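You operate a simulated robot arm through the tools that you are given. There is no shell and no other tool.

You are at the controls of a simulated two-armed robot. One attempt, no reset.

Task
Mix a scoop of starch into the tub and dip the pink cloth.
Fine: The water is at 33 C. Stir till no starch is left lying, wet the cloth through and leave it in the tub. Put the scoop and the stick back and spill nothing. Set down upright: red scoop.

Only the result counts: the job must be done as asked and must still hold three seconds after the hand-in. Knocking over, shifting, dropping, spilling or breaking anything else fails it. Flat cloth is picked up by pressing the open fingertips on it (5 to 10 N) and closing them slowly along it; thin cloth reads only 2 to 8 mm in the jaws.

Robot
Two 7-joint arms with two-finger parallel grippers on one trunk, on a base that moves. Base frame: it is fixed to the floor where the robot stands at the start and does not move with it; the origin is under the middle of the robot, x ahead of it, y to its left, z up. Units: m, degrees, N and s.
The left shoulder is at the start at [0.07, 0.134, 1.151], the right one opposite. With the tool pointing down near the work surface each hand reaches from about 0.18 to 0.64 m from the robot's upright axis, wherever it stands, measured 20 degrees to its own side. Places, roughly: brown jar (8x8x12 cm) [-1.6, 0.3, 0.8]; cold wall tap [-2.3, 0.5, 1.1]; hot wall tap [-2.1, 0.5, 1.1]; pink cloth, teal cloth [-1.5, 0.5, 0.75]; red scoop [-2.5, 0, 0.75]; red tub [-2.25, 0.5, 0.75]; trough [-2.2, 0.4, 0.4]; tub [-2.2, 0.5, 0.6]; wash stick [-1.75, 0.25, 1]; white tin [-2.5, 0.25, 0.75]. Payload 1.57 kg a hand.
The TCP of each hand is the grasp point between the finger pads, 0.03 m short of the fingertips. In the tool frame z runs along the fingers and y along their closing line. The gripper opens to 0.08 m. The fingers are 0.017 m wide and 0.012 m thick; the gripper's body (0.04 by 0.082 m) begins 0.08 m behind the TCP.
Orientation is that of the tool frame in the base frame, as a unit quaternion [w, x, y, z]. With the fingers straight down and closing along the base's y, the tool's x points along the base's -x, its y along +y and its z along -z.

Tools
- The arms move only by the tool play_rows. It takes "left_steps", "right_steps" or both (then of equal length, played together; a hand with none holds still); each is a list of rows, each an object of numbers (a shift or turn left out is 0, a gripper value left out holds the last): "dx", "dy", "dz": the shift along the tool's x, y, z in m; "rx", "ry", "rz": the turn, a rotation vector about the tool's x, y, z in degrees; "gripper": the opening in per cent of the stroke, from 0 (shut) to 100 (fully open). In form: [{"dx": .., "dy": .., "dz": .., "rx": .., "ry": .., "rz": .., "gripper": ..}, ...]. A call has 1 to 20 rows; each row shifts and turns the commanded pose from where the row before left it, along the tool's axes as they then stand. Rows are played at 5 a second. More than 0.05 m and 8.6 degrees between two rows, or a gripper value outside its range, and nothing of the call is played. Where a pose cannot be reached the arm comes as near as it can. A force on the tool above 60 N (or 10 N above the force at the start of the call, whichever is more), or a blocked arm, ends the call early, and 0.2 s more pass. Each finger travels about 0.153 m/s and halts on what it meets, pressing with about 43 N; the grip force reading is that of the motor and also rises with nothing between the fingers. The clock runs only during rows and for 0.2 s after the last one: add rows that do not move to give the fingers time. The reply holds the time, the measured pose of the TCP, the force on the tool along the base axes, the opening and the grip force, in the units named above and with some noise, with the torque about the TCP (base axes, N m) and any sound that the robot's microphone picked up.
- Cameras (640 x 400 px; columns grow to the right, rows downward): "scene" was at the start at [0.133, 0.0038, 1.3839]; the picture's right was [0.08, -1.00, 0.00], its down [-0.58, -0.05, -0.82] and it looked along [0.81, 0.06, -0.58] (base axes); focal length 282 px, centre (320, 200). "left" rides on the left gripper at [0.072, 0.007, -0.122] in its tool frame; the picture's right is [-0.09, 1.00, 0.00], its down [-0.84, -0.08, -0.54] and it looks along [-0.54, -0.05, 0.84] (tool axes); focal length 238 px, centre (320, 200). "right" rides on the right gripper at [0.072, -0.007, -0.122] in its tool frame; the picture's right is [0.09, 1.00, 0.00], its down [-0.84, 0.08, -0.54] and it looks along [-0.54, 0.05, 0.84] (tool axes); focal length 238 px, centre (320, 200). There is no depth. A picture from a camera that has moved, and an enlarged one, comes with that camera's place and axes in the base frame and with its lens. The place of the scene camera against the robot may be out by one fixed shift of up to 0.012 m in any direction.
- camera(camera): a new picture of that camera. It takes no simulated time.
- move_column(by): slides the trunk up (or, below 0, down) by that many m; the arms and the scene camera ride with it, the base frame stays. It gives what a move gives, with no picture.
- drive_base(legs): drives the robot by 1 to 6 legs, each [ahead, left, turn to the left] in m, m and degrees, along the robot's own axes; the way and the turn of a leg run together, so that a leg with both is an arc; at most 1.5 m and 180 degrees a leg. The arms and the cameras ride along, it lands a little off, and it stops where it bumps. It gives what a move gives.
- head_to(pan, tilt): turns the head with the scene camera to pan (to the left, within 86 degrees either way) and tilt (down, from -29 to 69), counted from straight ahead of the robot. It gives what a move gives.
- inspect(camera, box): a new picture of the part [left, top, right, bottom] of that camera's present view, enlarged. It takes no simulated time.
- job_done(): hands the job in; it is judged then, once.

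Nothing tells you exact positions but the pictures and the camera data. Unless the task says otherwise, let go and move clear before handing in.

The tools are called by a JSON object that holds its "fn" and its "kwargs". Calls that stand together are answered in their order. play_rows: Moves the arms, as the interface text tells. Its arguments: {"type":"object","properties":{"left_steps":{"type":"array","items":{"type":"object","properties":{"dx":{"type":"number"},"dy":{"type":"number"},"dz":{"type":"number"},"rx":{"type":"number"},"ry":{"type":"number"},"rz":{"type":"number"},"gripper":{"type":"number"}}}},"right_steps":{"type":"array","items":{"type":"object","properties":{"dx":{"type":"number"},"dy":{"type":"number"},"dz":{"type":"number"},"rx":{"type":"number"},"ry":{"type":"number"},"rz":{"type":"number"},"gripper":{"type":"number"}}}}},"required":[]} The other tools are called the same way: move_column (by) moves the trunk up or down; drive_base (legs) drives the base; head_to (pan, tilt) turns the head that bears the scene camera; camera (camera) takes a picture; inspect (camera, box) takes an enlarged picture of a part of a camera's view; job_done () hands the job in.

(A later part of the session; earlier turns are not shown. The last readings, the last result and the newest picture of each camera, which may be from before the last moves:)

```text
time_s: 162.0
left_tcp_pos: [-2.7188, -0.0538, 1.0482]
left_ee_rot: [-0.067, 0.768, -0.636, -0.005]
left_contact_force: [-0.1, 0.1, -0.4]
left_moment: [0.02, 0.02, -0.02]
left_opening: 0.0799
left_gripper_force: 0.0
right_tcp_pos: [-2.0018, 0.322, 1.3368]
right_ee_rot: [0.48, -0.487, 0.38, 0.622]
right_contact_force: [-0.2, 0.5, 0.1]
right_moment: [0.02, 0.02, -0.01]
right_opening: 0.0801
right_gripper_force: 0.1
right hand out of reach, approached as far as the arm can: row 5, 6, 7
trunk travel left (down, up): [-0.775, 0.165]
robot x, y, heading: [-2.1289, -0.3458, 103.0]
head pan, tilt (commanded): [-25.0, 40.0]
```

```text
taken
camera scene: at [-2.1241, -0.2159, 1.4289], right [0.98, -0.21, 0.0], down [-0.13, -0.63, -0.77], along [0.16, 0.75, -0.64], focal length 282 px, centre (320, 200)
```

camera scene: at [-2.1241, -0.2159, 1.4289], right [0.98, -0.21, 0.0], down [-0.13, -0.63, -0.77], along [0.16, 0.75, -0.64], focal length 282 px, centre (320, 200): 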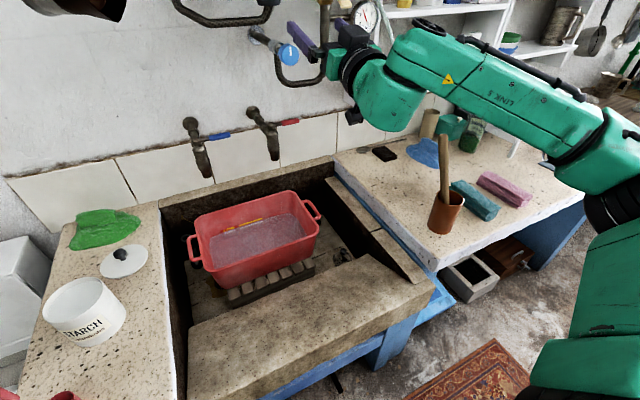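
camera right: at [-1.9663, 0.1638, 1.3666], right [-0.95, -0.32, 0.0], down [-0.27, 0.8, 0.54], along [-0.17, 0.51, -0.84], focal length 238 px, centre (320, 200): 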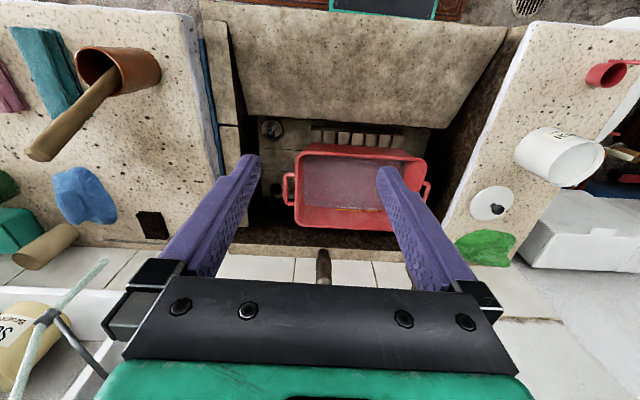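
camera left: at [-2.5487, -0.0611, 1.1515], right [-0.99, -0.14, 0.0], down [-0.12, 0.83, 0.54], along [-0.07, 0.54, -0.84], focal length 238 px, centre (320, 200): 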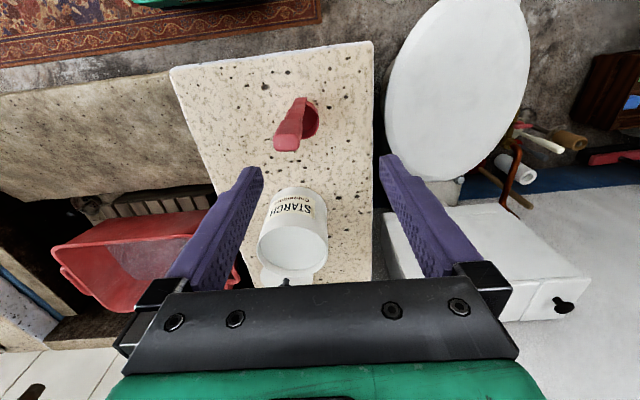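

Total tilt of about 104 degrees was reached. I now check that this pouring attitude also holds lower down over the tub.

{"fn": "play_rows", "kwargs": {"right_steps": [{"dx": 0.035, "dz": -0.008}, {"dx": 0.035, "dz": -0.008}, {"dx": 0.035, "dz": -0.008}, {"dx": 0.035, "dz": -0.008}, {"dx": 0.035, "dz": -0.008}, {"dx": 0.035, "dz": -0.008}, {"dx": 0.035, "dz": -0.008}, {}, {}]}}

{"fn": "camera", "kwargs": {"camera": "scene"}}

```text
time_s: 164.0
left_tcp_pos: [-2.7197, -0.0527, 1.0483]
left_ee_rot: [-0.068, 0.769, -0.636, -0.004]
left_contact_force: [-0.9, -0.1, 0.3]
left_moment: [0.0, 0.01, -0.01]
left_opening: 0.0799
left_gripper_force: 0.0
right_tcp_pos: [-1.9344, 0.2784, 1.2937]
right_ee_rot: [0.476, -0.494, 0.383, 0.619]
right_contact_force: [0.0, 0.8, 0.2]
right_moment: [0.0, 0.01, -0.01]
right_opening: 0.0801
right_gripper_force: 0.1
right hand out of reach, approached as far as the arm can: row 1, 2, 3, 4, 5, 6, 7
trunk travel left (down, up): [-0.775, 0.165]
robot x, y, heading: [-2.1283, -0.3442, 103.0]
head pan, tilt (commanded): [-25.0, 40.0]
```

```text
taken
camera scene: at [-2.1251, -0.2158, 1.4289], right [0.98, -0.21, 0.0], down [-0.13, -0.63, -0.77], along [0.16, 0.75, -0.64], focal length 282 px, centre (320, 200)
```

scene: 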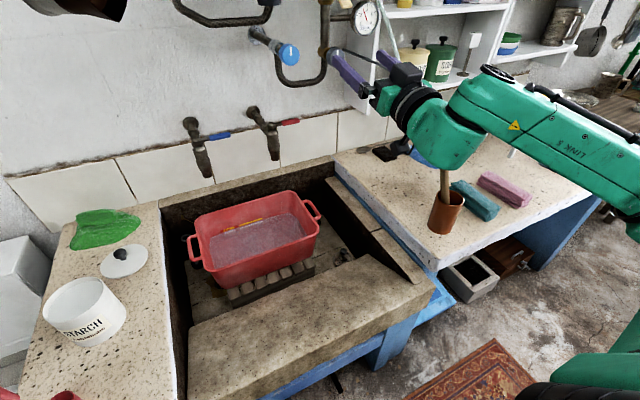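

Going lower at that angle is not possible, but a 60-degree pitch is comfortable, and with the handle gripped at that angle a 140-degree wrist roll would pour fully. I pitch back to about 56 degrees and test rolling and lowering.

{"fn": "play_rows", "kwargs": {"right_steps": [{"ry": 8, "dx": 0.03}, {"ry": 8, "dx": 0.03}, {"ry": 8, "dx": 0.03}, {"ry": 8, "dx": 0.03}, {"ry": 8, "dx": 0.03}, {"ry": 6, "dx": 0.02}, {}, {}]}}

{"fn": "camera", "kwargs": {"camera": "scene"}}

```text
time_s: 165.8
left_tcp_pos: [-2.7186, -0.0537, 1.0481]
left_ee_rot: [-0.068, 0.768, -0.637, -0.004]
left_contact_force: [-0.3, 0.5, -0.5]
left_moment: [0.0, 0.01, -0.01]
left_opening: 0.0799
left_gripper_force: 0.1
right_tcp_pos: [-1.9306, 0.2622, 1.1275]
right_ee_rot: [-0.294, 0.692, -0.538, -0.381]
right_contact_force: [0.5, -1.1, -0.7]
right_moment: [-0.04, -0.02, 0.01]
right_opening: 0.0801
right_gripper_force: 0.1
trunk travel left (down, up): [-0.775, 0.165]
robot x, y, heading: [-2.1263, -0.3453, 102.8]
head pan, tilt (commanded): [-25.0, 40.0]
```

```text
taken
camera scene: at [-2.1249, -0.2158, 1.4289], right [0.98, -0.21, 0.0], down [-0.13, -0.63, -0.77], along [0.16, 0.75, -0.64], focal length 282 px, centre (320, 200)
```

scene: 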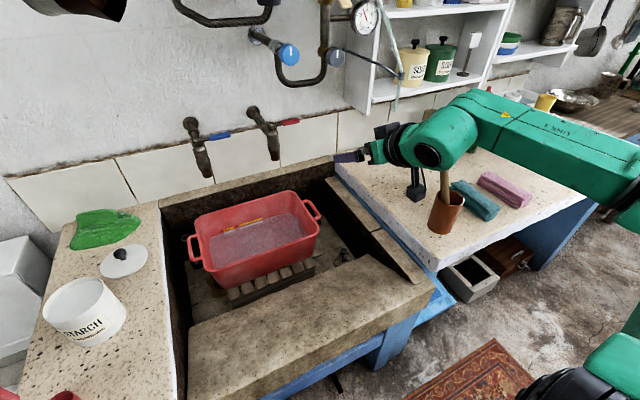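

The right hand is at a comfortable 57-degree pitch. I test lowering it leftward to pouring height over the trough, then a wrist roll.

{"fn": "play_rows", "kwargs": {"right_steps": [{"dy": 0.026, "dx": 0.028, "dz": 0.03}, {"dy": 0.026, "dx": 0.028, "dz": 0.03}, {"dy": 0.026, "dx": 0.028, "dz": 0.03}, {"dy": 0.026, "dx": 0.028, "dz": 0.03}, {"dy": 0.026, "dx": 0.028, "dz": 0.03}, {}, {"rz": 8.5}, {"rz": 8.5}, {"rz": 8.5}, {"rz": 8.5}, {"rz": 8.5}, {"rz": 8.5}, {"rz": 8.5}, {"rz": 8.5}, {}]}}

{"fn": "camera", "kwargs": {"camera": "scene"}}

```text
time_s: 169.0
left_tcp_pos: [-2.7191, -0.0541, 1.0478]
left_ee_rot: [-0.068, 0.769, -0.636, -0.004]
left_contact_force: [0.4, 0.5, 0.1]
left_moment: [-0.01, 0.03, 0.04]
left_opening: 0.0801
left_gripper_force: 0.1
right_tcp_pos: [-2.0698, 0.2788, 0.9314]
right_ee_rot: [0.029, -0.273, 0.833, 0.481]
right_contact_force: [-0.4, 0.8, -0.2]
right_moment: [0.0, -0.01, 0.0]
right_opening: 0.0798
right_gripper_force: 0.2
right hand out of reach, approached as far as the arm can: row 11
trunk travel left (down, up): [-0.775, 0.165]
robot x, y, heading: [-2.125, -0.3429, 102.8]
head pan, tilt (commanded): [-25.0, 40.0]
```

```text
taken
camera scene: at [-2.125, -0.2158, 1.4289], right [0.98, -0.21, 0.0], down [-0.13, -0.63, -0.77], along [0.16, 0.75, -0.64], focal length 282 px, centre (320, 200)
```

scene: 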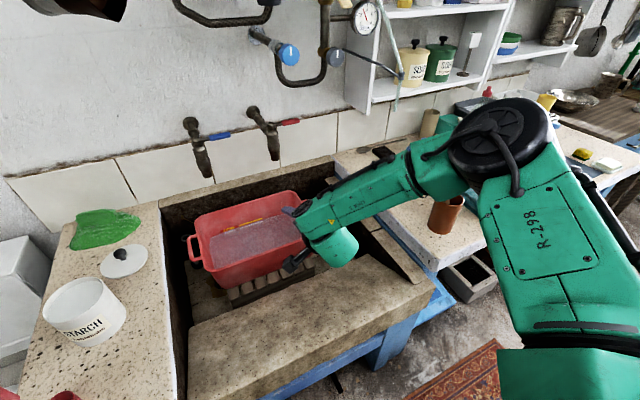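

Pouring height works with the elbow up. I continue the roll to about 140 degrees to check the joint's range.

{"fn": "play_rows", "kwargs": {"right_steps": [{"rz": 8.5}, {"rz": 8.5}, {"rz": 8.5}, {"rz": 8.5}, {"rz": 8.5}, {"rz": 8.5}, {"rz": 8.5}, {"rz": 8.5}, {"rz": 8.5}, {}]}}

{"fn": "camera", "kwargs": {"camera": "scene"}}

```text
time_s: 171.2
left_tcp_pos: [-2.7191, -0.0551, 1.0481]
left_ee_rot: [-0.067, 0.768, -0.637, -0.004]
left_contact_force: [0.5, -0.1, -0.7]
left_moment: [0.04, -0.03, -0.04]
left_opening: 0.08
left_gripper_force: 0.1
right_tcp_pos: [-2.0698, 0.2788, 0.9323]
right_ee_rot: [-0.275, 0.301, 0.823, 0.396]
right_contact_force: [-0.5, 0.6, -0.1]
right_moment: [0.01, 0.0, 0.0]
right_opening: 0.0803
right_gripper_force: 0.0
trunk travel left (down, up): [-0.775, 0.165]
robot x, y, heading: [-2.1278, -0.3443, 103.0]
head pan, tilt (commanded): [-25.0, 40.0]
```

```text
taken
camera scene: at [-2.1251, -0.2158, 1.4289], right [0.98, -0.21, 0.0], down [-0.13, -0.63, -0.77], along [0.16, 0.75, -0.64], focal length 282 px, centre (320, 200)
```

scene: 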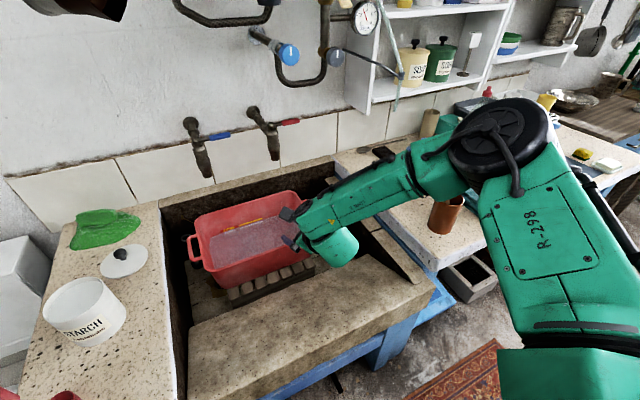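

The roll range is ample. I roll back and test how close in this pitched pose can work (needed for picking up the scoop).

{"fn": "play_rows", "kwargs": {"right_steps": [{"rz": -8.5}, {"rz": -8.5}, {"rz": -8.5}, {"rz": -8.5}, {"rz": -8.5}, {"rz": -8.5}, {"rz": -8.5}, {"rz": -8.5}, {"rz": -8.5}, {"rz": -8.5}, {"rz": -8.5}, {"rz": -8.5}, {"rz": -8.5}, {"rz": -8.5}, {"rz": -8.5}, {"rz": -8.5}, {"rz": -8.5}, {}]}}

{"fn": "play_rows", "kwargs": {"right_steps": [{"dx": 0.0215, "dz": -0.0337}, {"dx": 0.0215, "dz": -0.0337}, {"dx": 0.0215, "dz": -0.0337}, {}, {}]}}

{"fn": "camera", "kwargs": {"camera": "scene"}}

```text
time_s: 175.0
left_tcp_pos: [-2.7192, -0.0534, 1.0483]
left_ee_rot: [-0.068, 0.768, -0.637, -0.004]
left_contact_force: [0.2, 0.0, -0.6]
left_moment: [-0.02, 0.01, -0.01]
left_opening: 0.0801
left_gripper_force: 0.0
right_tcp_pos: [-2.071, 0.2779, 0.9322]
right_ee_rot: [-0.294, 0.693, -0.537, -0.382]
right_contact_force: [0.4, 0.1, -0.2]
right_moment: [-0.01, -0.01, -0.03]
right_opening: 0.08
right_gripper_force: 0.1
trunk travel left (down, up): [-0.775, 0.165]
robot x, y, heading: [-2.1257, -0.3476, 103.3]
head pan, tilt (commanded): [-25.0, 40.0]
```

```text
time_s: 176.2
left_tcp_pos: [-2.7193, -0.0536, 1.0472]
left_ee_rot: [-0.068, 0.769, -0.636, -0.004]
left_contact_force: [-0.1, 0.0, -0.2]
left_moment: [-0.03, 0.01, 0.0]
left_opening: 0.0801
left_gripper_force: 0.0
right_tcp_pos: [-2.0464, 0.1663, 0.9501]
right_ee_rot: [-0.292, 0.693, -0.539, -0.379]
right_contact_force: [0.3, 0.0, -0.2]
right_moment: [-0.01, 0.01, 0.0]
right_opening: 0.08
right_gripper_force: 0.0
right hand out of reach, approached as far as the arm can: row 2, 3
trunk travel left (down, up): [-0.775, 0.165]
robot x, y, heading: [-2.1268, -0.3457, 103.1]
head pan, tilt (commanded): [-25.0, 40.0]
```

```text
taken
camera scene: at [-2.1248, -0.2156, 1.4289], right [0.98, -0.21, 0.0], down [-0.13, -0.63, -0.77], along [0.16, 0.75, -0.64], focal length 282 px, centre (320, 200)
```

scene: 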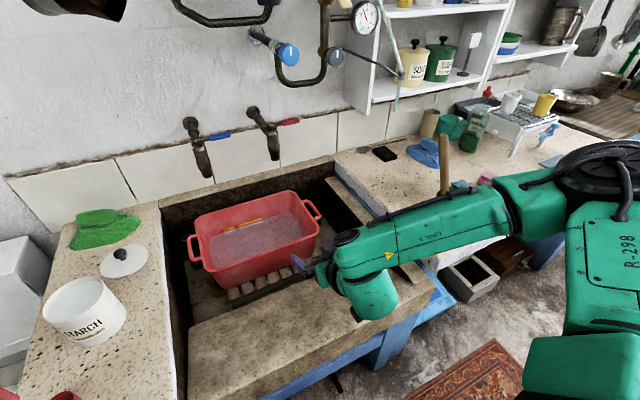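

The close-in pose works too. Now I raise the hand and trunk well above the counter things and drive left by about 0.5 m so that the scoop comes in front of the right hand.

{"fn": "play_rows", "kwargs": {"right_steps": [{"dx": -0.035, "dz": -0.0225}, {"dx": -0.035, "dz": -0.0225}, {"dx": -0.035, "dz": -0.0225}, {"dx": -0.035, "dz": -0.0225}, {"dx": -0.035, "dz": -0.0225}, {}, {}]}}

{"fn": "move_column", "kwargs": {"by": 0.15}}

{"fn": "head_to", "kwargs": {"pan": 0, "tilt": 45}}

{"fn": "camera", "kwargs": {"camera": "scene"}}

```text
time_s: 177.8
left_tcp_pos: [-2.7184, -0.0547, 1.049]
left_ee_rot: [-0.068, 0.769, -0.636, -0.004]
left_contact_force: [1.0, 0.3, -1.1]
left_moment: [-0.03, 0.02, 0.01]
left_opening: 0.0801
left_gripper_force: 0.0
right_tcp_pos: [-2.0439, 0.1656, 1.1593]
right_ee_rot: [-0.293, 0.692, -0.537, -0.382]
right_contact_force: [-0.5, 0.5, -0.1]
right_moment: [-0.02, -0.03, -0.02]
right_opening: 0.0798
right_gripper_force: 0.0
trunk travel left (down, up): [-0.775, 0.165]
robot x, y, heading: [-2.1279, -0.3442, 103.1]
head pan, tilt (commanded): [-25.0, 40.0]
```

```text
time_s: 179.6
left_tcp_pos: [-2.7192, -0.0541, 1.1978]
left_ee_rot: [-0.067, 0.768, -0.636, -0.004]
left_contact_force: [0.5, -0.2, 1.3]
left_moment: [0.02, -0.02, -0.04]
left_opening: 0.0802
left_gripper_force: 0.1
right_tcp_pos: [-2.0435, 0.1669, 1.3106]
right_ee_rot: [-0.293, 0.692, -0.538, -0.381]
right_contact_force: [1.2, 0.3, -1.1]
right_moment: [0.0, -0.03, -0.02]
right_opening: 0.08
right_gripper_force: 0.0
trunk travel left (down, up): [-0.925, 0.015]
robot x, y, heading: [-2.1313, -0.3477, 103.3]
head pan, tilt (commanded): [-25.0, 40.0]
```

```text
time_s: 180.5
left_tcp_pos: [-2.7195, -0.0537, 1.1966]
left_ee_rot: [-0.068, 0.768, -0.637, -0.005]
left_contact_force: [0.2, -0.5, 0.0]
left_moment: [0.01, 0.01, 0.02]
left_opening: 0.0802
left_gripper_force: 0.1
right_tcp_pos: [-2.0448, 0.1664, 1.3101]
right_ee_rot: [-0.293, 0.692, -0.537, -0.382]
right_contact_force: [0.1, -0.2, 0.1]
right_moment: [0.01, 0.0, 0.0]
right_opening: 0.0801
right_gripper_force: 0.1
trunk travel left (down, up): [-0.925, 0.015]
robot x, y, heading: [-2.1278, -0.3457, 103.1]
head pan, tilt (commanded): [0.0, 45.0]
```

```text
taken
camera scene: at [-2.1609, -0.2197, 1.5717], right [0.97, 0.22, 0.0], down [0.16, -0.69, -0.71], along [-0.16, 0.69, -0.71], focal length 282 px, centre (320, 200)
```

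scene: 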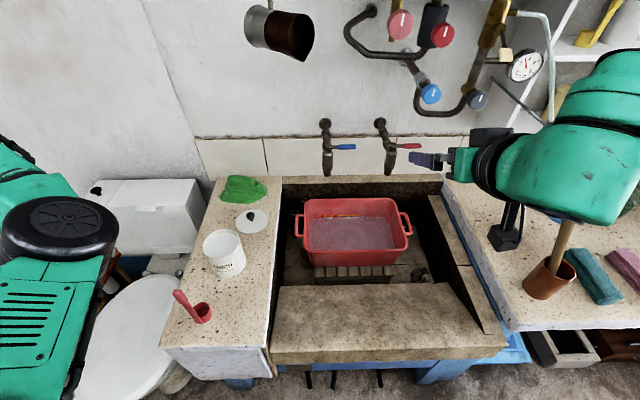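

All clear above the counter. Driving left 0.3 m first, then a check.

{"fn": "drive_base", "kwargs": {"legs": [[0, 0.3, 0]]}}

{"fn": "camera", "kwargs": {"camera": "scene"}}

```text
time_s: 182.5
left_tcp_pos: [-3.0178, -0.1245, 1.1977]
left_ee_rot: [-0.069, 0.769, -0.635, -0.004]
left_contact_force: [0.1, 0.0, 0.0]
left_moment: [0.0, 0.01, -0.02]
left_opening: 0.0802
left_gripper_force: 0.0
right_tcp_pos: [-2.343, 0.0973, 1.3089]
right_ee_rot: [-0.293, 0.693, -0.536, -0.383]
right_contact_force: [-0.7, -0.4, -0.2]
right_moment: [0.03, 0.0, 0.03]
right_opening: 0.0798
right_gripper_force: 0.0
trunk travel left (down, up): [-0.925, 0.015]
robot x, y, heading: [-2.4252, -0.4117, 103.0]
head pan, tilt (commanded): [0.0, 45.0]
```

```text
taken
camera scene: at [-2.4675, -0.2909, 1.5705], right [0.97, 0.23, 0.01], down [0.17, -0.69, -0.71], along [-0.16, 0.69, -0.71], focal length 282 px, centre (320, 200)
```

scene: 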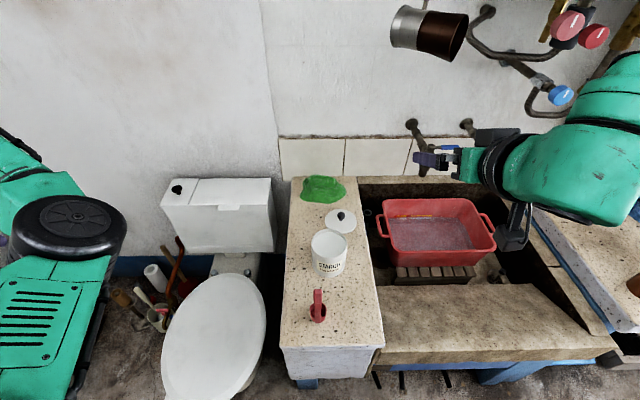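

Still clear; the toilet front stays about 0.1 m ahead of the base. I drive the remaining 0.215 m left and back 0.07 m.

{"fn": "drive_base", "kwargs": {"legs": [[-0.07, 0.215, 0]]}}

{"fn": "camera", "kwargs": {"camera": "scene"}}

{"fn": "camera", "kwargs": {"camera": "right"}}

```text
time_s: 184.3
left_tcp_pos: [-3.2063, -0.2379, 1.2002]
left_ee_rot: [-0.065, 0.768, -0.637, -0.006]
left_contact_force: [0.1, -0.2, 1.1]
left_moment: [-0.02, 0.03, 0.01]
left_opening: 0.08
left_gripper_force: 0.1
right_tcp_pos: [-2.5305, -0.0193, 1.3066]
right_ee_rot: [-0.291, 0.691, -0.539, -0.384]
right_contact_force: [-0.6, 1.0, 0.3]
right_moment: [-0.05, -0.02, 0.0]
right_opening: 0.0798
right_gripper_force: 0.0
trunk travel left (down, up): [-0.925, 0.015]
robot x, y, heading: [-2.6244, -0.5336, 103.0]
head pan, tilt (commanded): [0.0, 45.0]
```

```text
taken
camera scene: at [-2.6555, -0.407, 1.5695], right [0.97, 0.22, 0.0], down [0.16, -0.69, -0.71], along [-0.16, 0.69, -0.71], focal length 282 px, centre (320, 200)
```

scene: 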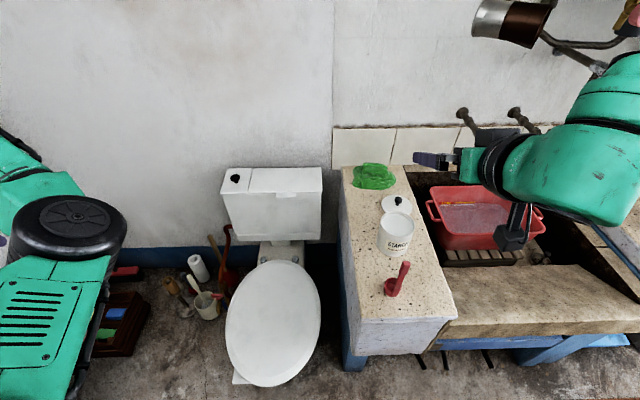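

```text
taken
camera right: at [-2.489, -0.156, 1.3113], right [-0.95, -0.29, -0.07], down [-0.06, -0.02, 1.0], along [-0.3, 0.96, 0.01], focal length 238 px, centre (320, 200)
```

right: 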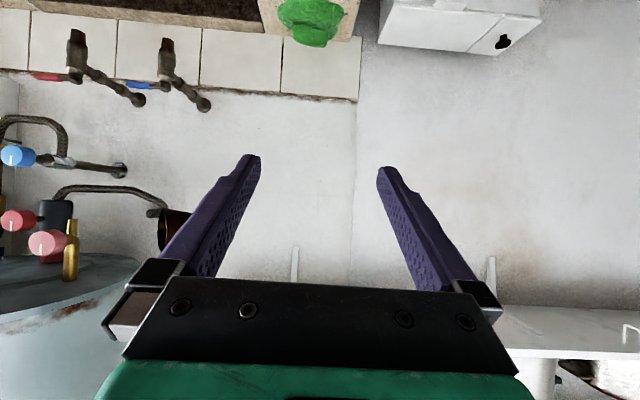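

The scoop handle is now directly below the right hand (hand at F 0.48, handle at F 0.50, R 0.21). I lower the trunk by 0.15 and look again.

{"fn": "move_column", "kwargs": {"by": -0.15}}

{"fn": "camera", "kwargs": {"camera": "right"}}

{"fn": "inspect", "kwargs": {"camera": "scene", "box": [320, 180, 480, 330]}}

```text
time_s: 186.0
left_tcp_pos: [-3.2082, -0.2406, 1.0499]
left_ee_rot: [-0.066, 0.768, -0.637, -0.005]
left_contact_force: [-0.6, 1.1, 0.2]
left_moment: [-0.01, -0.01, 0.0]
left_opening: 0.0798
left_gripper_force: 0.0
right_tcp_pos: [-2.5329, -0.0218, 1.1575]
right_ee_rot: [-0.292, 0.691, -0.538, -0.384]
right_contact_force: [0.0, -0.1, 0.9]
right_moment: [0.0, 0.02, -0.01]
right_opening: 0.0801
right_gripper_force: 0.1
trunk travel left (down, up): [-0.775, 0.165]
robot x, y, heading: [-2.627, -0.5353, 102.9]
head pan, tilt (commanded): [0.0, 45.0]
```

```text
taken
camera right: at [-2.4903, -0.1592, 1.1622], right [-0.95, -0.29, -0.07], down [-0.06, -0.03, 1.0], along [-0.3, 0.96, 0.01], focal length 238 px, centre (320, 200)
```

right: 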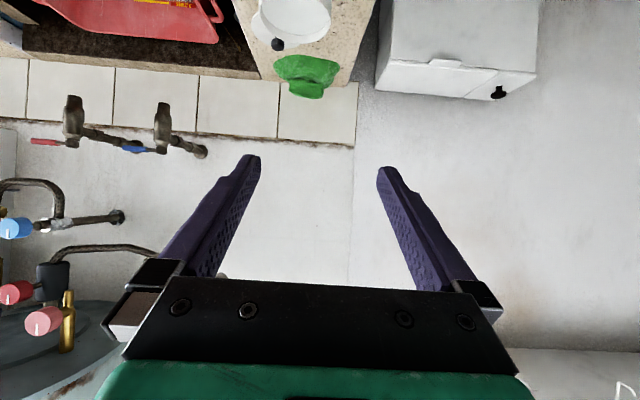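

```text
2.67 times, centred on (400, 255) of scene
camera zoom: at [-2.6573, -0.4106, 1.4197], right [0.97, 0.22, 0.0], down [0.16, -0.69, -0.71], along [-0.16, 0.69, -0.71], focal length 751 px, centre (107, 53)
```

zoom: 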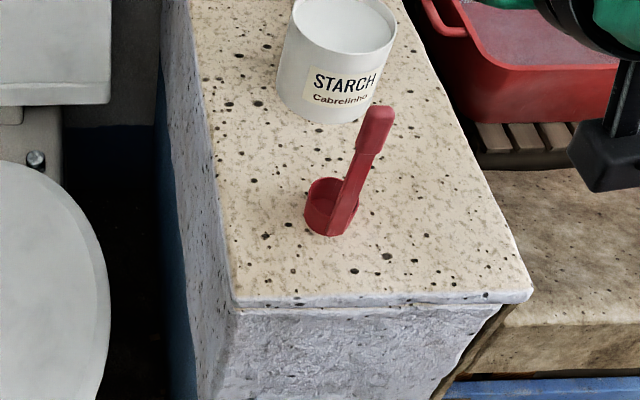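

The handle top checks out within a few millimetres. I go forward 2 cm and down to just above the handle.

{"fn": "play_rows", "kwargs": {"right_steps": [{"dx": -0.0123, "dy": -0.0056, "dz": 0.0194}, {"dx": 0.0359, "dz": 0.0228}, {"dx": 0.0359, "dz": 0.0228}, {"dx": 0.0359, "dz": 0.0228}, {}, {}]}}

{"fn": "camera", "kwargs": {"camera": "right"}}

{"fn": "camera", "kwargs": {"camera": "scene"}}

```text
time_s: 187.4
left_tcp_pos: [-3.2085, -0.2415, 1.0499]
left_ee_rot: [-0.067, 0.768, -0.637, -0.006]
left_contact_force: [0.6, -0.1, -1.1]
left_moment: [0.02, -0.01, 0.0]
left_opening: 0.0799
left_gripper_force: 0.0
right_tcp_pos: [-2.536, -0.0011, 1.0317]
right_ee_rot: [-0.293, 0.69, -0.539, -0.384]
right_contact_force: [-0.5, 0.0, -0.4]
right_moment: [-0.01, -0.04, -0.01]
right_opening: 0.0801
right_gripper_force: 0.0
trunk travel left (down, up): [-0.775, 0.165]
robot x, y, heading: [-2.626, -0.5342, 102.8]
head pan, tilt (commanded): [0.0, 45.0]
```

```text
taken
camera right: at [-2.4932, -0.1359, 1.0362], right [-0.95, -0.29, -0.07], down [-0.06, -0.03, 1.0], along [-0.3, 0.96, 0.01], focal length 238 px, centre (320, 200)
```

right: 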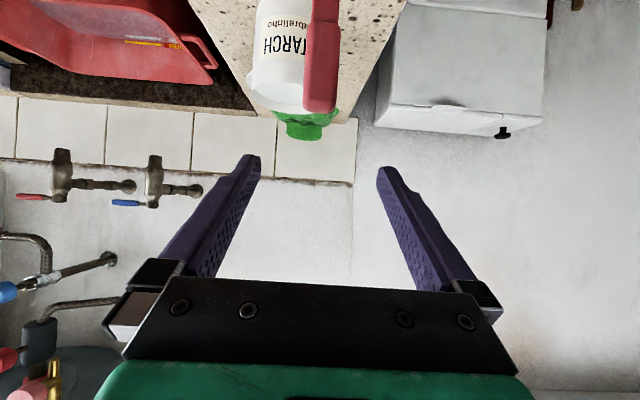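

```text
taken
camera scene: at [-2.6575, -0.4107, 1.4198], right [0.97, 0.22, 0.0], down [0.16, -0.69, -0.71], along [-0.16, 0.69, -0.71], focal length 282 px, centre (320, 200)
```

scene: 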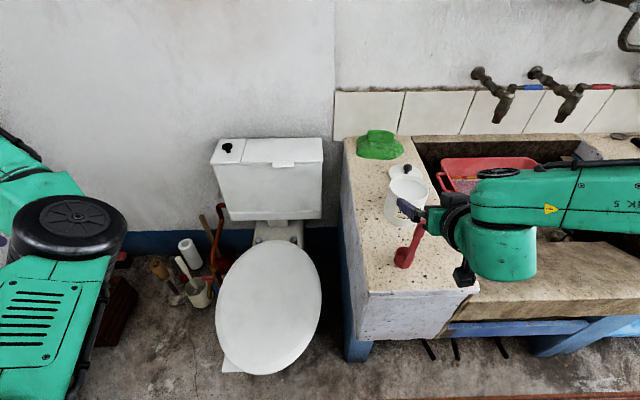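

The camera sees the red paddle centred between the open fingers; its top is at z about 0.98. I descend so the pads straddle it at z about 0.953.

{"fn": "play_rows", "kwargs": {"right_steps": [{"dx": 0.0222, "dz": 0.0141, "dy": -0.0035}, {"dx": 0.0222, "dz": 0.0141}, {"dx": 0.0222, "dz": 0.0141}, {}, {}]}}

{"fn": "camera", "kwargs": {"camera": "right"}}

{"fn": "inspect", "kwargs": {"camera": "scene", "box": [340, 150, 500, 300]}}

```text
time_s: 188.6
left_tcp_pos: [-3.2096, -0.2411, 1.0494]
left_ee_rot: [-0.067, 0.768, -0.637, -0.005]
left_contact_force: [0.1, 0.1, 0.5]
left_moment: [0.04, 0.0, -0.02]
left_opening: 0.0801
left_gripper_force: 0.0
right_tcp_pos: [-2.5318, 0.002, 0.9509]
right_ee_rot: [-0.293, 0.69, -0.538, -0.384]
right_contact_force: [0.2, -0.3, 0.0]
right_moment: [-0.04, 0.01, -0.02]
right_opening: 0.0801
right_gripper_force: 0.1
trunk travel left (down, up): [-0.775, 0.165]
robot x, y, heading: [-2.6239, -0.534, 103.0]
head pan, tilt (commanded): [0.0, 45.0]
```

```text
taken
camera right: at [-2.4905, -0.1345, 0.9556], right [-0.95, -0.29, -0.07], down [-0.06, -0.03, 1.0], along [-0.3, 0.96, 0.01], focal length 238 px, centre (320, 200)
```

right: 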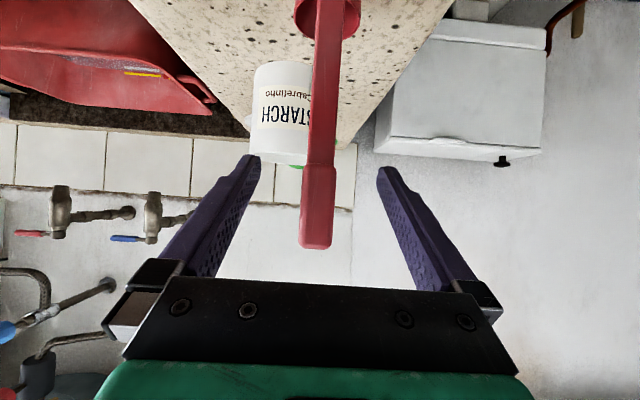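

```text
2.67 times, centred on (420, 225) of scene
camera zoom: at [-2.6585, -0.4103, 1.4197], right [0.97, 0.22, 0.0], down [0.16, -0.69, -0.71], along [-0.16, 0.69, -0.71], focal length 751 px, centre (53, 133)
```

zoom: 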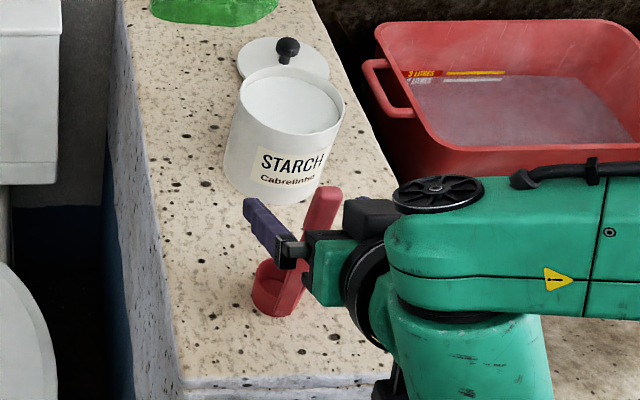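

The paddle is centred exactly at the grasp point. I close the gripper on it in steps.

{"fn": "play_rows", "kwargs": {"right_steps": [{"gripper": 60}, {"gripper": 40}, {"gripper": 32}, {"gripper": 26}, {"gripper": 20}, {"gripper": 10}, {"gripper": 0}, {}, {}]}}

{"fn": "camera", "kwargs": {"camera": "right"}}

{"fn": "inspect", "kwargs": {"camera": "scene", "box": [340, 150, 500, 300]}}

```text
time_s: 190.6
left_tcp_pos: [-3.2088, -0.2412, 1.0496]
left_ee_rot: [-0.066, 0.768, -0.637, -0.006]
left_contact_force: [-0.4, -0.6, 0.2]
left_moment: [0.02, -0.02, -0.02]
left_opening: 0.0799
left_gripper_force: 0.0
right_tcp_pos: [-2.5318, 0.0023, 0.9501]
right_ee_rot: [-0.293, 0.69, -0.539, -0.384]
right_contact_force: [0.4, 0.0, 0.6]
right_moment: [0.06, -0.03, 0.03]
right_opening: 0.0195
right_gripper_force: 32.9
trunk travel left (down, up): [-0.775, 0.165]
robot x, y, heading: [-2.6209, -0.5365, 102.9]
head pan, tilt (commanded): [0.0, 45.0]
```

```text
taken
camera right: at [-2.4901, -0.1344, 0.9557], right [-0.95, -0.29, -0.07], down [-0.06, -0.03, 1.0], along [-0.3, 0.96, 0.01], focal length 238 px, centre (320, 200)
```

right: 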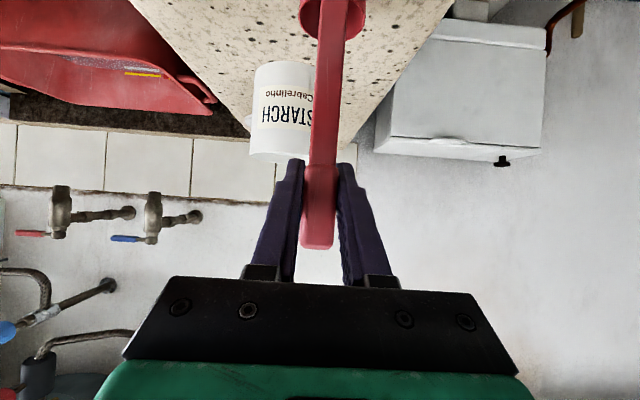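

```text
2.67 times, centred on (420, 225) of scene
camera zoom: at [-2.6578, -0.4102, 1.4197], right [0.97, 0.22, 0.0], down [0.16, -0.69, -0.71], along [-0.16, 0.69, -0.71], focal length 751 px, centre (53, 133)
```

zoom: 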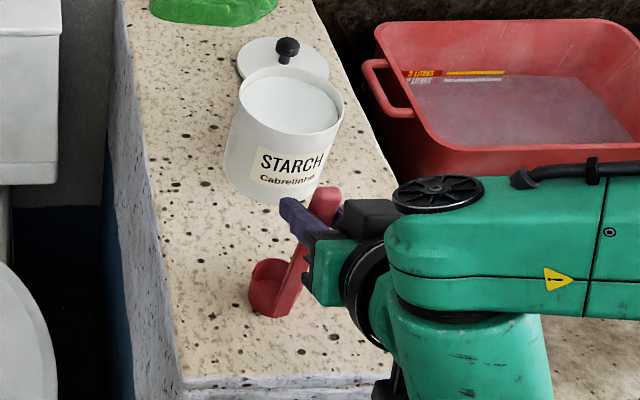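

The scoop is held firmly (19.5 mm, 33 N). I note the put-down pose (TCP -2.5318, 0.0022, 0.950), lift 14 cm and bring the cup over the tin.

{"fn": "play_rows", "kwargs": {"right_steps": [{"dx": -0.0148, "dz": -0.0093}, {"dx": -0.0296, "dz": -0.0187}, {"dx": -0.0296, "dz": -0.0187}, {"dx": -0.0296, "dz": -0.0187}, {"dx": -0.0148, "dz": -0.0093}, {}, {"dx": -0.0217, "dz": 0.0344, "dy": -0.0072}, {"dx": -0.0217, "dz": 0.0344, "dy": -0.0072}, {"dx": -0.0217, "dz": 0.0344, "dy": -0.0072}, {"dx": -0.0217, "dz": 0.0344, "dy": -0.0072}, {}, {}]}}

{"fn": "camera", "kwargs": {"camera": "right"}}

{"fn": "inspect", "kwargs": {"camera": "scene", "box": [340, 120, 500, 270]}}

```text
time_s: 193.2
left_tcp_pos: [-3.2091, -0.2408, 1.0498]
left_ee_rot: [-0.066, 0.768, -0.637, -0.006]
left_contact_force: [0.1, -0.4, -0.5]
left_moment: [-0.01, -0.02, 0.0]
left_opening: 0.0798
left_gripper_force: 0.1
right_tcp_pos: [-2.5437, 0.1673, 1.0893]
right_ee_rot: [-0.292, 0.69, -0.539, -0.384]
right_contact_force: [0.0, -0.1, -0.9]
right_moment: [-0.01, -0.03, -0.02]
right_opening: 0.0196
right_gripper_force: 33.7
trunk travel left (down, up): [-0.775, 0.165]
robot x, y, heading: [-2.6223, -0.5327, 103.1]
head pan, tilt (commanded): [0.0, 45.0]
```

```text
taken
camera right: at [-2.5014, 0.0299, 1.0933], right [-0.95, -0.29, -0.07], down [-0.06, -0.03, 1.0], along [-0.3, 0.96, 0.01], focal length 238 px, centre (320, 200)
```

right: 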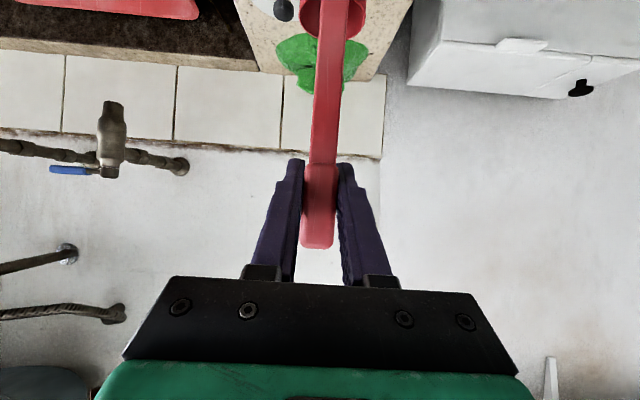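

```text
2.67 times, centred on (420, 195) of scene
camera zoom: at [-2.658, -0.4107, 1.4198], right [0.97, 0.22, 0.0], down [0.16, -0.69, -0.71], along [-0.16, 0.69, -0.71], focal length 751 px, centre (53, 213)
```

zoom: 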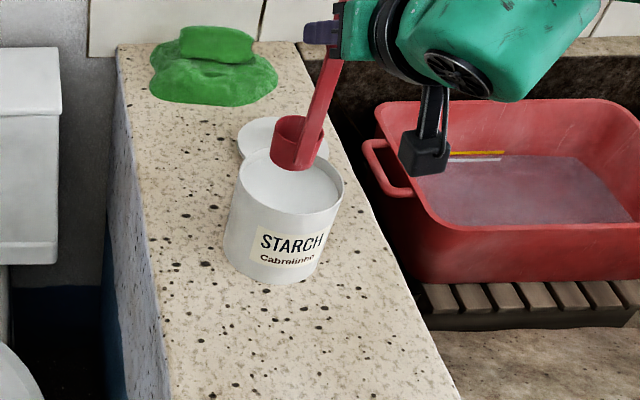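

The empty cup hovers centred over the tin. I tilt it about 25 degrees by a wrist roll, then go down into the starch.

{"fn": "play_rows", "kwargs": {"right_steps": [{"dy": -0.0135}, {"dy": -0.0135}, {"rz": 8.3}, {"rz": 8.3}, {"rz": 8.4}, {}, {"dx": 0.0153, "dy": -0.0072, "dz": 0.0107}, {"dx": 0.0153, "dy": -0.0072, "dz": 0.0107}, {}]}}

{"fn": "inspect", "kwargs": {"camera": "scene", "box": [340, 120, 500, 270]}}

```text
time_s: 195.2
left_tcp_pos: [-3.2087, -0.2407, 1.0499]
left_ee_rot: [-0.065, 0.768, -0.637, -0.005]
left_contact_force: [-0.1, -0.1, 0.1]
left_moment: [0.01, -0.01, -0.04]
left_opening: 0.0798
left_gripper_force: 0.1
right_tcp_pos: [-2.5177, 0.1749, 1.0499]
right_ee_rot: [0.202, -0.557, 0.676, 0.438]
right_contact_force: [-0.1, -0.6, -1.0]
right_moment: [0.01, -0.05, 0.02]
right_opening: 0.0195
right_gripper_force: 33.3
trunk travel left (down, up): [-0.775, 0.165]
robot x, y, heading: [-2.6207, -0.5346, 103.0]
head pan, tilt (commanded): [0.0, 45.0]
```

```text
2.67 times, centred on (420, 195) of scene
camera zoom: at [-2.6578, -0.4103, 1.4198], right [0.97, 0.22, 0.0], down [0.16, -0.69, -0.71], along [-0.16, 0.69, -0.71], focal length 751 px, centre (53, 213)
```

zoom: 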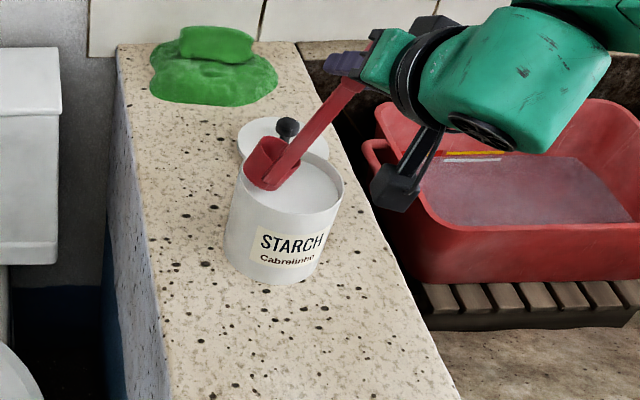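

The tilted cup is a bit close to the left wall of the tin; I shift it 8 mm right and 5 mm back, then descend into the starch slowly.

{"fn": "play_rows", "kwargs": {"right_steps": [{"dx": -0.001, "dy": -0.0083, "dz": -0.0042}, {}, {"dx": 0.0115, "dy": -0.0054, "dz": 0.008}, {"dx": 0.0115, "dy": -0.0054, "dz": 0.008}, {"dx": 0.0115, "dy": -0.0054, "dz": 0.008}, {"dx": 0.0115, "dy": -0.0054, "dz": 0.008}, {}]}}

{"fn": "inspect", "kwargs": {"camera": "scene", "box": [340, 120, 500, 270]}}

```text
time_s: 196.8
left_tcp_pos: [-3.2093, -0.2408, 1.0489]
left_ee_rot: [-0.067, 0.768, -0.638, -0.005]
left_contact_force: [-0.1, 0.9, 0.1]
left_moment: [0.02, -0.01, -0.01]
left_opening: 0.0801
left_gripper_force: 0.1
right_tcp_pos: [-2.5102, 0.1716, 0.9888]
right_ee_rot: [0.202, -0.557, 0.676, 0.438]
right_contact_force: [0.0, -0.5, -1.7]
right_moment: [-0.01, -0.03, -0.01]
right_opening: 0.0194
right_gripper_force: 32.5
trunk travel left (down, up): [-0.775, 0.165]
robot x, y, heading: [-2.6195, -0.5352, 103.0]
head pan, tilt (commanded): [0.0, 45.0]
```

```text
2.67 times, centred on (420, 195) of scene
camera zoom: at [-2.6578, -0.4101, 1.4197], right [0.97, 0.22, 0.0], down [0.16, -0.69, -0.71], along [-0.16, 0.69, -0.71], focal length 751 px, centre (53, 213)
```

zoom: 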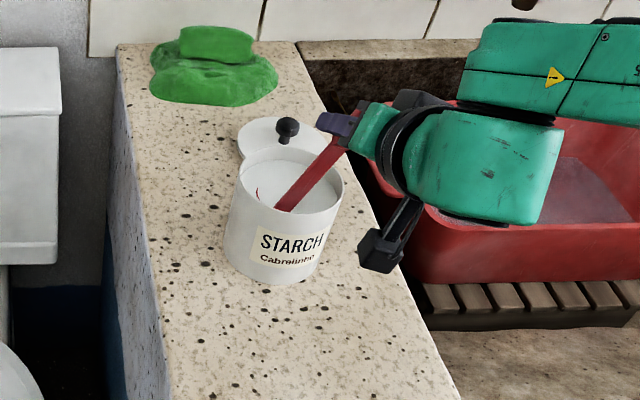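

The cup is sunk in the starch with hardly any force. I roll it upright while sweeping slightly right, then lift slowly.

{"fn": "play_rows", "kwargs": {"right_steps": [{"rz": -4.2, "dy": 0.002}, {"rz": -4.2, "dy": 0.002}, {"rz": -4.2, "dy": 0.002}, {"rz": -4.2, "dy": 0.002}, {"rz": -4.2, "dy": 0.002}, {"rz": -4.0, "dy": 0.002}, {}, {"dx": -0.0085, "dz": -0.0053}, {"dx": -0.0085, "dz": -0.0053}, {"dx": -0.0085, "dz": -0.0053}, {"dx": -0.0085, "dz": -0.0053}, {"dx": -0.0085, "dz": -0.0053}, {"dx": -0.0085, "dz": -0.0053}, {}]}}

{"fn": "inspect", "kwargs": {"camera": "scene", "box": [370, 130, 450, 200]}}

```text
time_s: 199.8
left_tcp_pos: [-3.2101, -0.2405, 1.0481]
left_ee_rot: [-0.066, 0.768, -0.637, -0.005]
left_contact_force: [0.0, 0.8, -0.2]
left_moment: [-0.01, 0.02, 0.02]
left_opening: 0.08
left_gripper_force: 0.1
right_tcp_pos: [-2.5204, 0.1718, 1.0524]
right_ee_rot: [-0.291, 0.691, -0.538, -0.384]
right_contact_force: [0.9, 0.4, -1.1]
right_moment: [-0.03, 0.04, -0.03]
right_opening: 0.0193
right_gripper_force: 33.4
trunk travel left (down, up): [-0.775, 0.165]
robot x, y, heading: [-2.6204, -0.531, 102.7]
head pan, tilt (commanded): [0.0, 45.0]
```

```text
5.71 times, centred on (410, 165) of scene
camera zoom: at [-2.6578, -0.4098, 1.4197], right [0.97, 0.22, 0.0], down [0.16, -0.69, -0.71], along [-0.16, 0.69, -0.71], focal length 1608 px, centre (-194, 400)
```

zoom: 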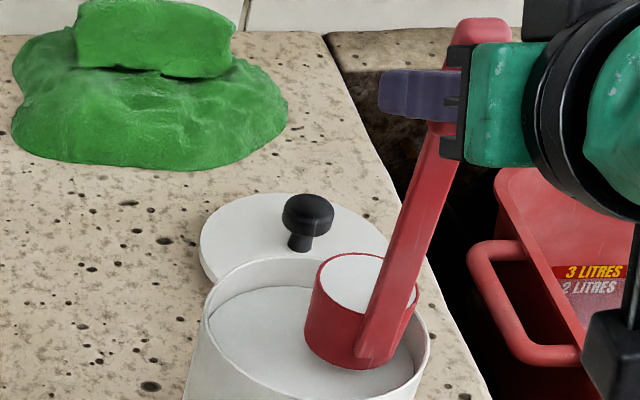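

The cup is level full of starch and upright. I lift it straight up and draw it back toward the robot, still upright, before driving over to the tub.

{"fn": "play_rows", "kwargs": {"right_steps": [{"dx": -0.0127, "dz": -0.008}, {"dx": -0.0211, "dz": -0.0133}, {"dx": -0.0211, "dz": -0.0133}, {"dx": -0.0211, "dz": -0.0133}, {"dx": -0.0169, "dz": -0.0107}, {"dx": -0.0085, "dz": -0.0053}, {}, {"dx": 0.008, "dz": -0.0127}, {"dx": 0.0133, "dz": -0.0211}, {"dx": 0.0133, "dz": -0.0211}, {"dx": 0.0133, "dz": -0.0211}, {"dx": 0.0133, "dz": -0.0211}, {"dx": 0.0107, "dz": -0.0169}, {"dx": 0.0053, "dz": -0.0085}, {}]}}

{"fn": "camera", "kwargs": {"camera": "scene"}}

{"fn": "inspect", "kwargs": {"camera": "scene", "box": [360, 130, 460, 260]}}

```text
time_s: 203.0
left_tcp_pos: [-3.2094, -0.2405, 1.0499]
left_ee_rot: [-0.066, 0.768, -0.637, -0.006]
left_contact_force: [-0.6, -0.2, 1.6]
left_moment: [0.01, -0.01, -0.02]
left_opening: 0.0799
left_gripper_force: 0.1
right_tcp_pos: [-2.4815, 0.0295, 1.1729]
right_ee_rot: [-0.292, 0.69, -0.539, -0.384]
right_contact_force: [-0.3, -0.2, -0.6]
right_moment: [0.0, -0.02, 0.0]
right_opening: 0.0195
right_gripper_force: 34.3
trunk travel left (down, up): [-0.775, 0.165]
robot x, y, heading: [-2.6219, -0.5363, 102.9]
head pan, tilt (commanded): [0.0, 45.0]
```

```text
taken
camera scene: at [-2.6579, -0.4098, 1.4197], right [0.97, 0.22, 0.0], down [0.16, -0.69, -0.71], along [-0.16, 0.69, -0.71], focal length 282 px, centre (320, 200)
```

scene: 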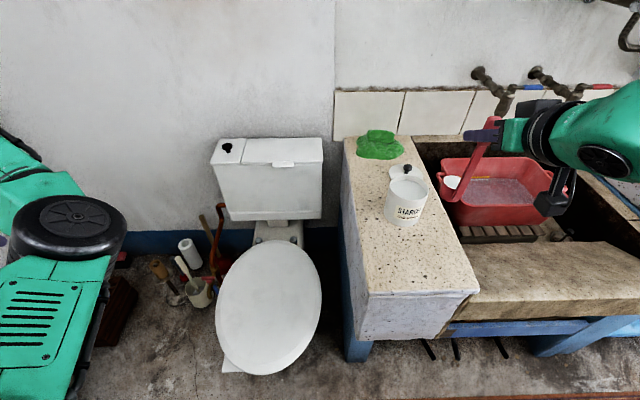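

```text
3.08 times, centred on (410, 195) of scene
camera zoom: at [-2.6579, -0.4098, 1.4197], right [0.97, 0.22, 0.0], down [0.16, -0.69, -0.71], along [-0.16, 0.69, -0.71], focal length 866 px, centre (43, 215)
```

zoom: 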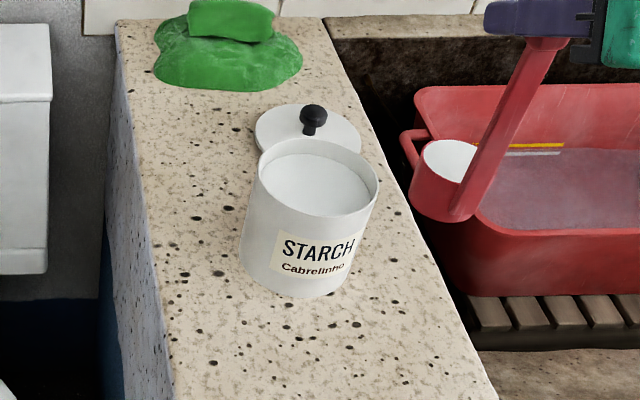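

The starch is safe in the cup and nothing was spilled. I drive right 0.53 m in two gentle legs.

{"fn": "drive_base", "kwargs": {"legs": [[0, -0.27, 0]]}}

{"fn": "inspect", "kwargs": {"camera": "scene", "box": [320, 80, 640, 300]}}

```text
time_s: 204.9
left_tcp_pos: [-2.9491, -0.1815, 1.05]
left_ee_rot: [-0.067, 0.769, -0.636, -0.006]
left_contact_force: [0.0, 0.0, -0.1]
left_moment: [0.04, 0.01, -0.02]
left_opening: 0.0797
left_gripper_force: 0.1
right_tcp_pos: [-2.2245, 0.0923, 1.1723]
right_ee_rot: [-0.291, 0.692, -0.538, -0.383]
right_contact_force: [0.4, 0.1, -0.5]
right_moment: [-0.02, 0.0, -0.02]
right_opening: 0.0197
right_gripper_force: 33.6
trunk travel left (down, up): [-0.775, 0.165]
robot x, y, heading: [-2.36, -0.4755, 103.1]
head pan, tilt (commanded): [0.0, 45.0]
```

```text
1.82 times, centred on (480, 190) of scene
camera zoom: at [-2.4065, -0.3505, 1.4205], right [0.97, 0.23, 0.01], down [0.17, -0.69, -0.71], along [-0.15, 0.69, -0.71], focal length 512 px, centre (29, 218)
```

zoom: 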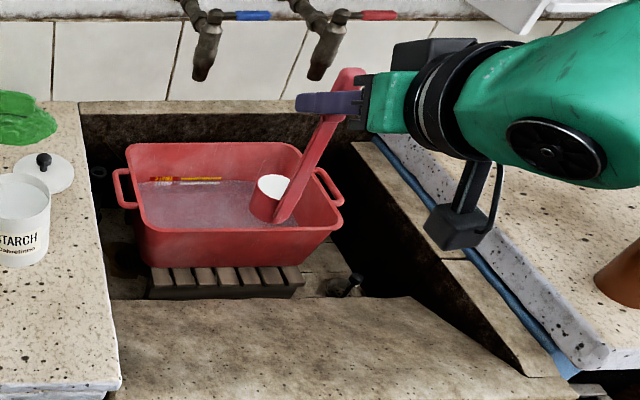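

Still full. I continue right 0.26 m and then forward 0.185 m to stand before the tub.

{"fn": "drive_base", "kwargs": {"legs": [[0, -0.26, 0], [0.185, 0, 0]]}}

{"fn": "camera", "kwargs": {"camera": "scene"}}

```text
time_s: 207.9
left_tcp_pos: [-2.733, 0.0576, 1.0556]
left_ee_rot: [-0.064, 0.769, -0.636, -0.008]
left_contact_force: [0.6, 0.3, 0.8]
left_moment: [-0.01, -0.01, -0.01]
left_opening: 0.08
left_gripper_force: 0.1
right_tcp_pos: [-2.0058, 0.3298, 1.1718]
right_ee_rot: [-0.29, 0.69, -0.54, -0.385]
right_contact_force: [-0.4, 0.4, -1.0]
right_moment: [-0.01, 0.01, 0.03]
right_opening: 0.0195
right_gripper_force: 33.2
trunk travel left (down, up): [-0.775, 0.165]
robot x, y, heading: [-2.1524, -0.2355, 102.8]
head pan, tilt (commanded): [0.0, 45.0]
```

```text
taken
camera scene: at [-2.1859, -0.1131, 1.422], right [0.97, 0.22, 0.0], down [0.16, -0.69, -0.71], along [-0.16, 0.69, -0.71], focal length 282 px, centre (320, 200)
```

scene: 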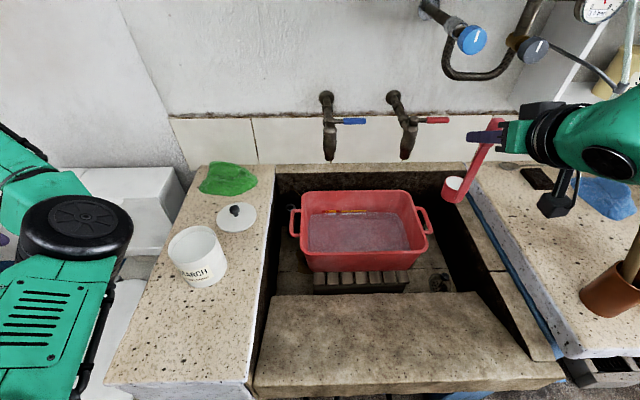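

The base stands right before the tub and the cup is still full. I lower the upright scoop to just above the tub's rim height, between the two taps and over its front half.

{"fn": "play_rows", "kwargs": {"right_steps": [{"dx": 0.0089, "dy": 0.0037, "dz": 0.0111}, {"dx": 0.0179, "dy": 0.0073, "dz": 0.0222}, {"dx": 0.0179, "dy": 0.0073, "dz": 0.0222}, {"dx": 0.0179, "dy": 0.0073, "dz": 0.0222}, {"dx": 0.0179, "dy": 0.0073, "dz": 0.0222}, {"dx": 0.0179, "dy": 0.0073, "dz": 0.0222}, {"dx": 0.0179, "dy": 0.0073, "dz": 0.0222}, {"dx": 0.0179, "dy": 0.0073, "dz": 0.0222}, {"dx": 0.0179, "dy": 0.0073, "dz": 0.0222}, {"dx": 0.0089, "dy": 0.0037, "dz": 0.0111}, {}, {}]}}

{"fn": "camera", "kwargs": {"camera": "scene"}}

{"fn": "inspect", "kwargs": {"camera": "scene", "box": [270, 80, 470, 300]}}

{"fn": "camera", "kwargs": {"camera": "right"}}

```text
time_s: 210.5
left_tcp_pos: [-2.7333, 0.0605, 1.0519]
left_ee_rot: [-0.064, 0.769, -0.636, -0.008]
left_contact_force: [0.6, -1.2, -0.1]
left_moment: [-0.01, 0.01, 0.02]
left_opening: 0.0804
left_gripper_force: 0.0
right_tcp_pos: [-2.0916, 0.3934, 0.9308]
right_ee_rot: [-0.289, 0.691, -0.54, -0.385]
right_contact_force: [0.5, -0.3, -0.9]
right_moment: [-0.01, 0.0, 0.02]
right_opening: 0.0198
right_gripper_force: 33.8
right hand out of reach, approached as far as the arm can: row 10
trunk travel left (down, up): [-0.775, 0.165]
robot x, y, heading: [-2.1505, -0.2353, 102.9]
head pan, tilt (commanded): [0.0, 45.0]
```

```text
taken
camera scene: at [-2.1864, -0.1099, 1.4216], right [0.97, 0.22, 0.0], down [0.16, -0.69, -0.71], along [-0.16, 0.69, -0.71], focal length 282 px, centre (320, 200)
```

scene: 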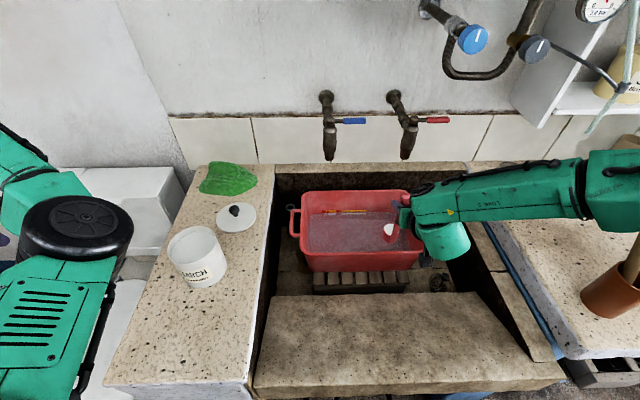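

```text
1.82 times, centred on (370, 190) of scene
camera zoom: at [-2.1864, -0.1099, 1.4216], right [0.97, 0.22, 0.0], down [0.16, -0.69, -0.71], along [-0.16, 0.69, -0.71], focal length 512 px, centre (229, 218)
```

zoom: 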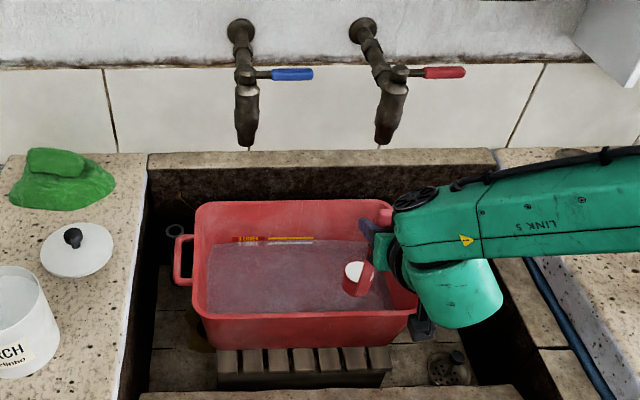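

```text
taken
camera right: at [-2.0498, 0.2564, 0.9363], right [-0.95, -0.3, -0.06], down [-0.06, -0.02, 1.0], along [-0.3, 0.95, 0.01], focal length 238 px, centre (320, 200)
```

right: 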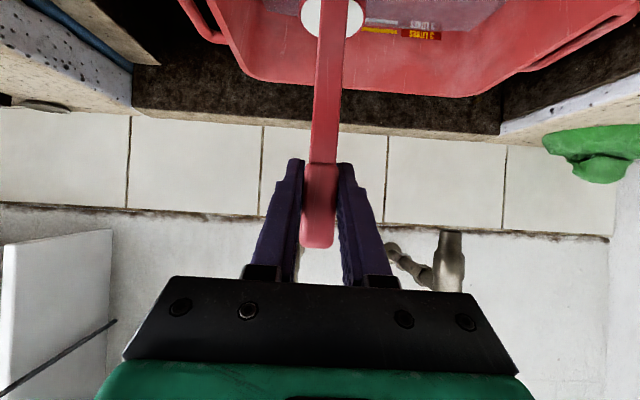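

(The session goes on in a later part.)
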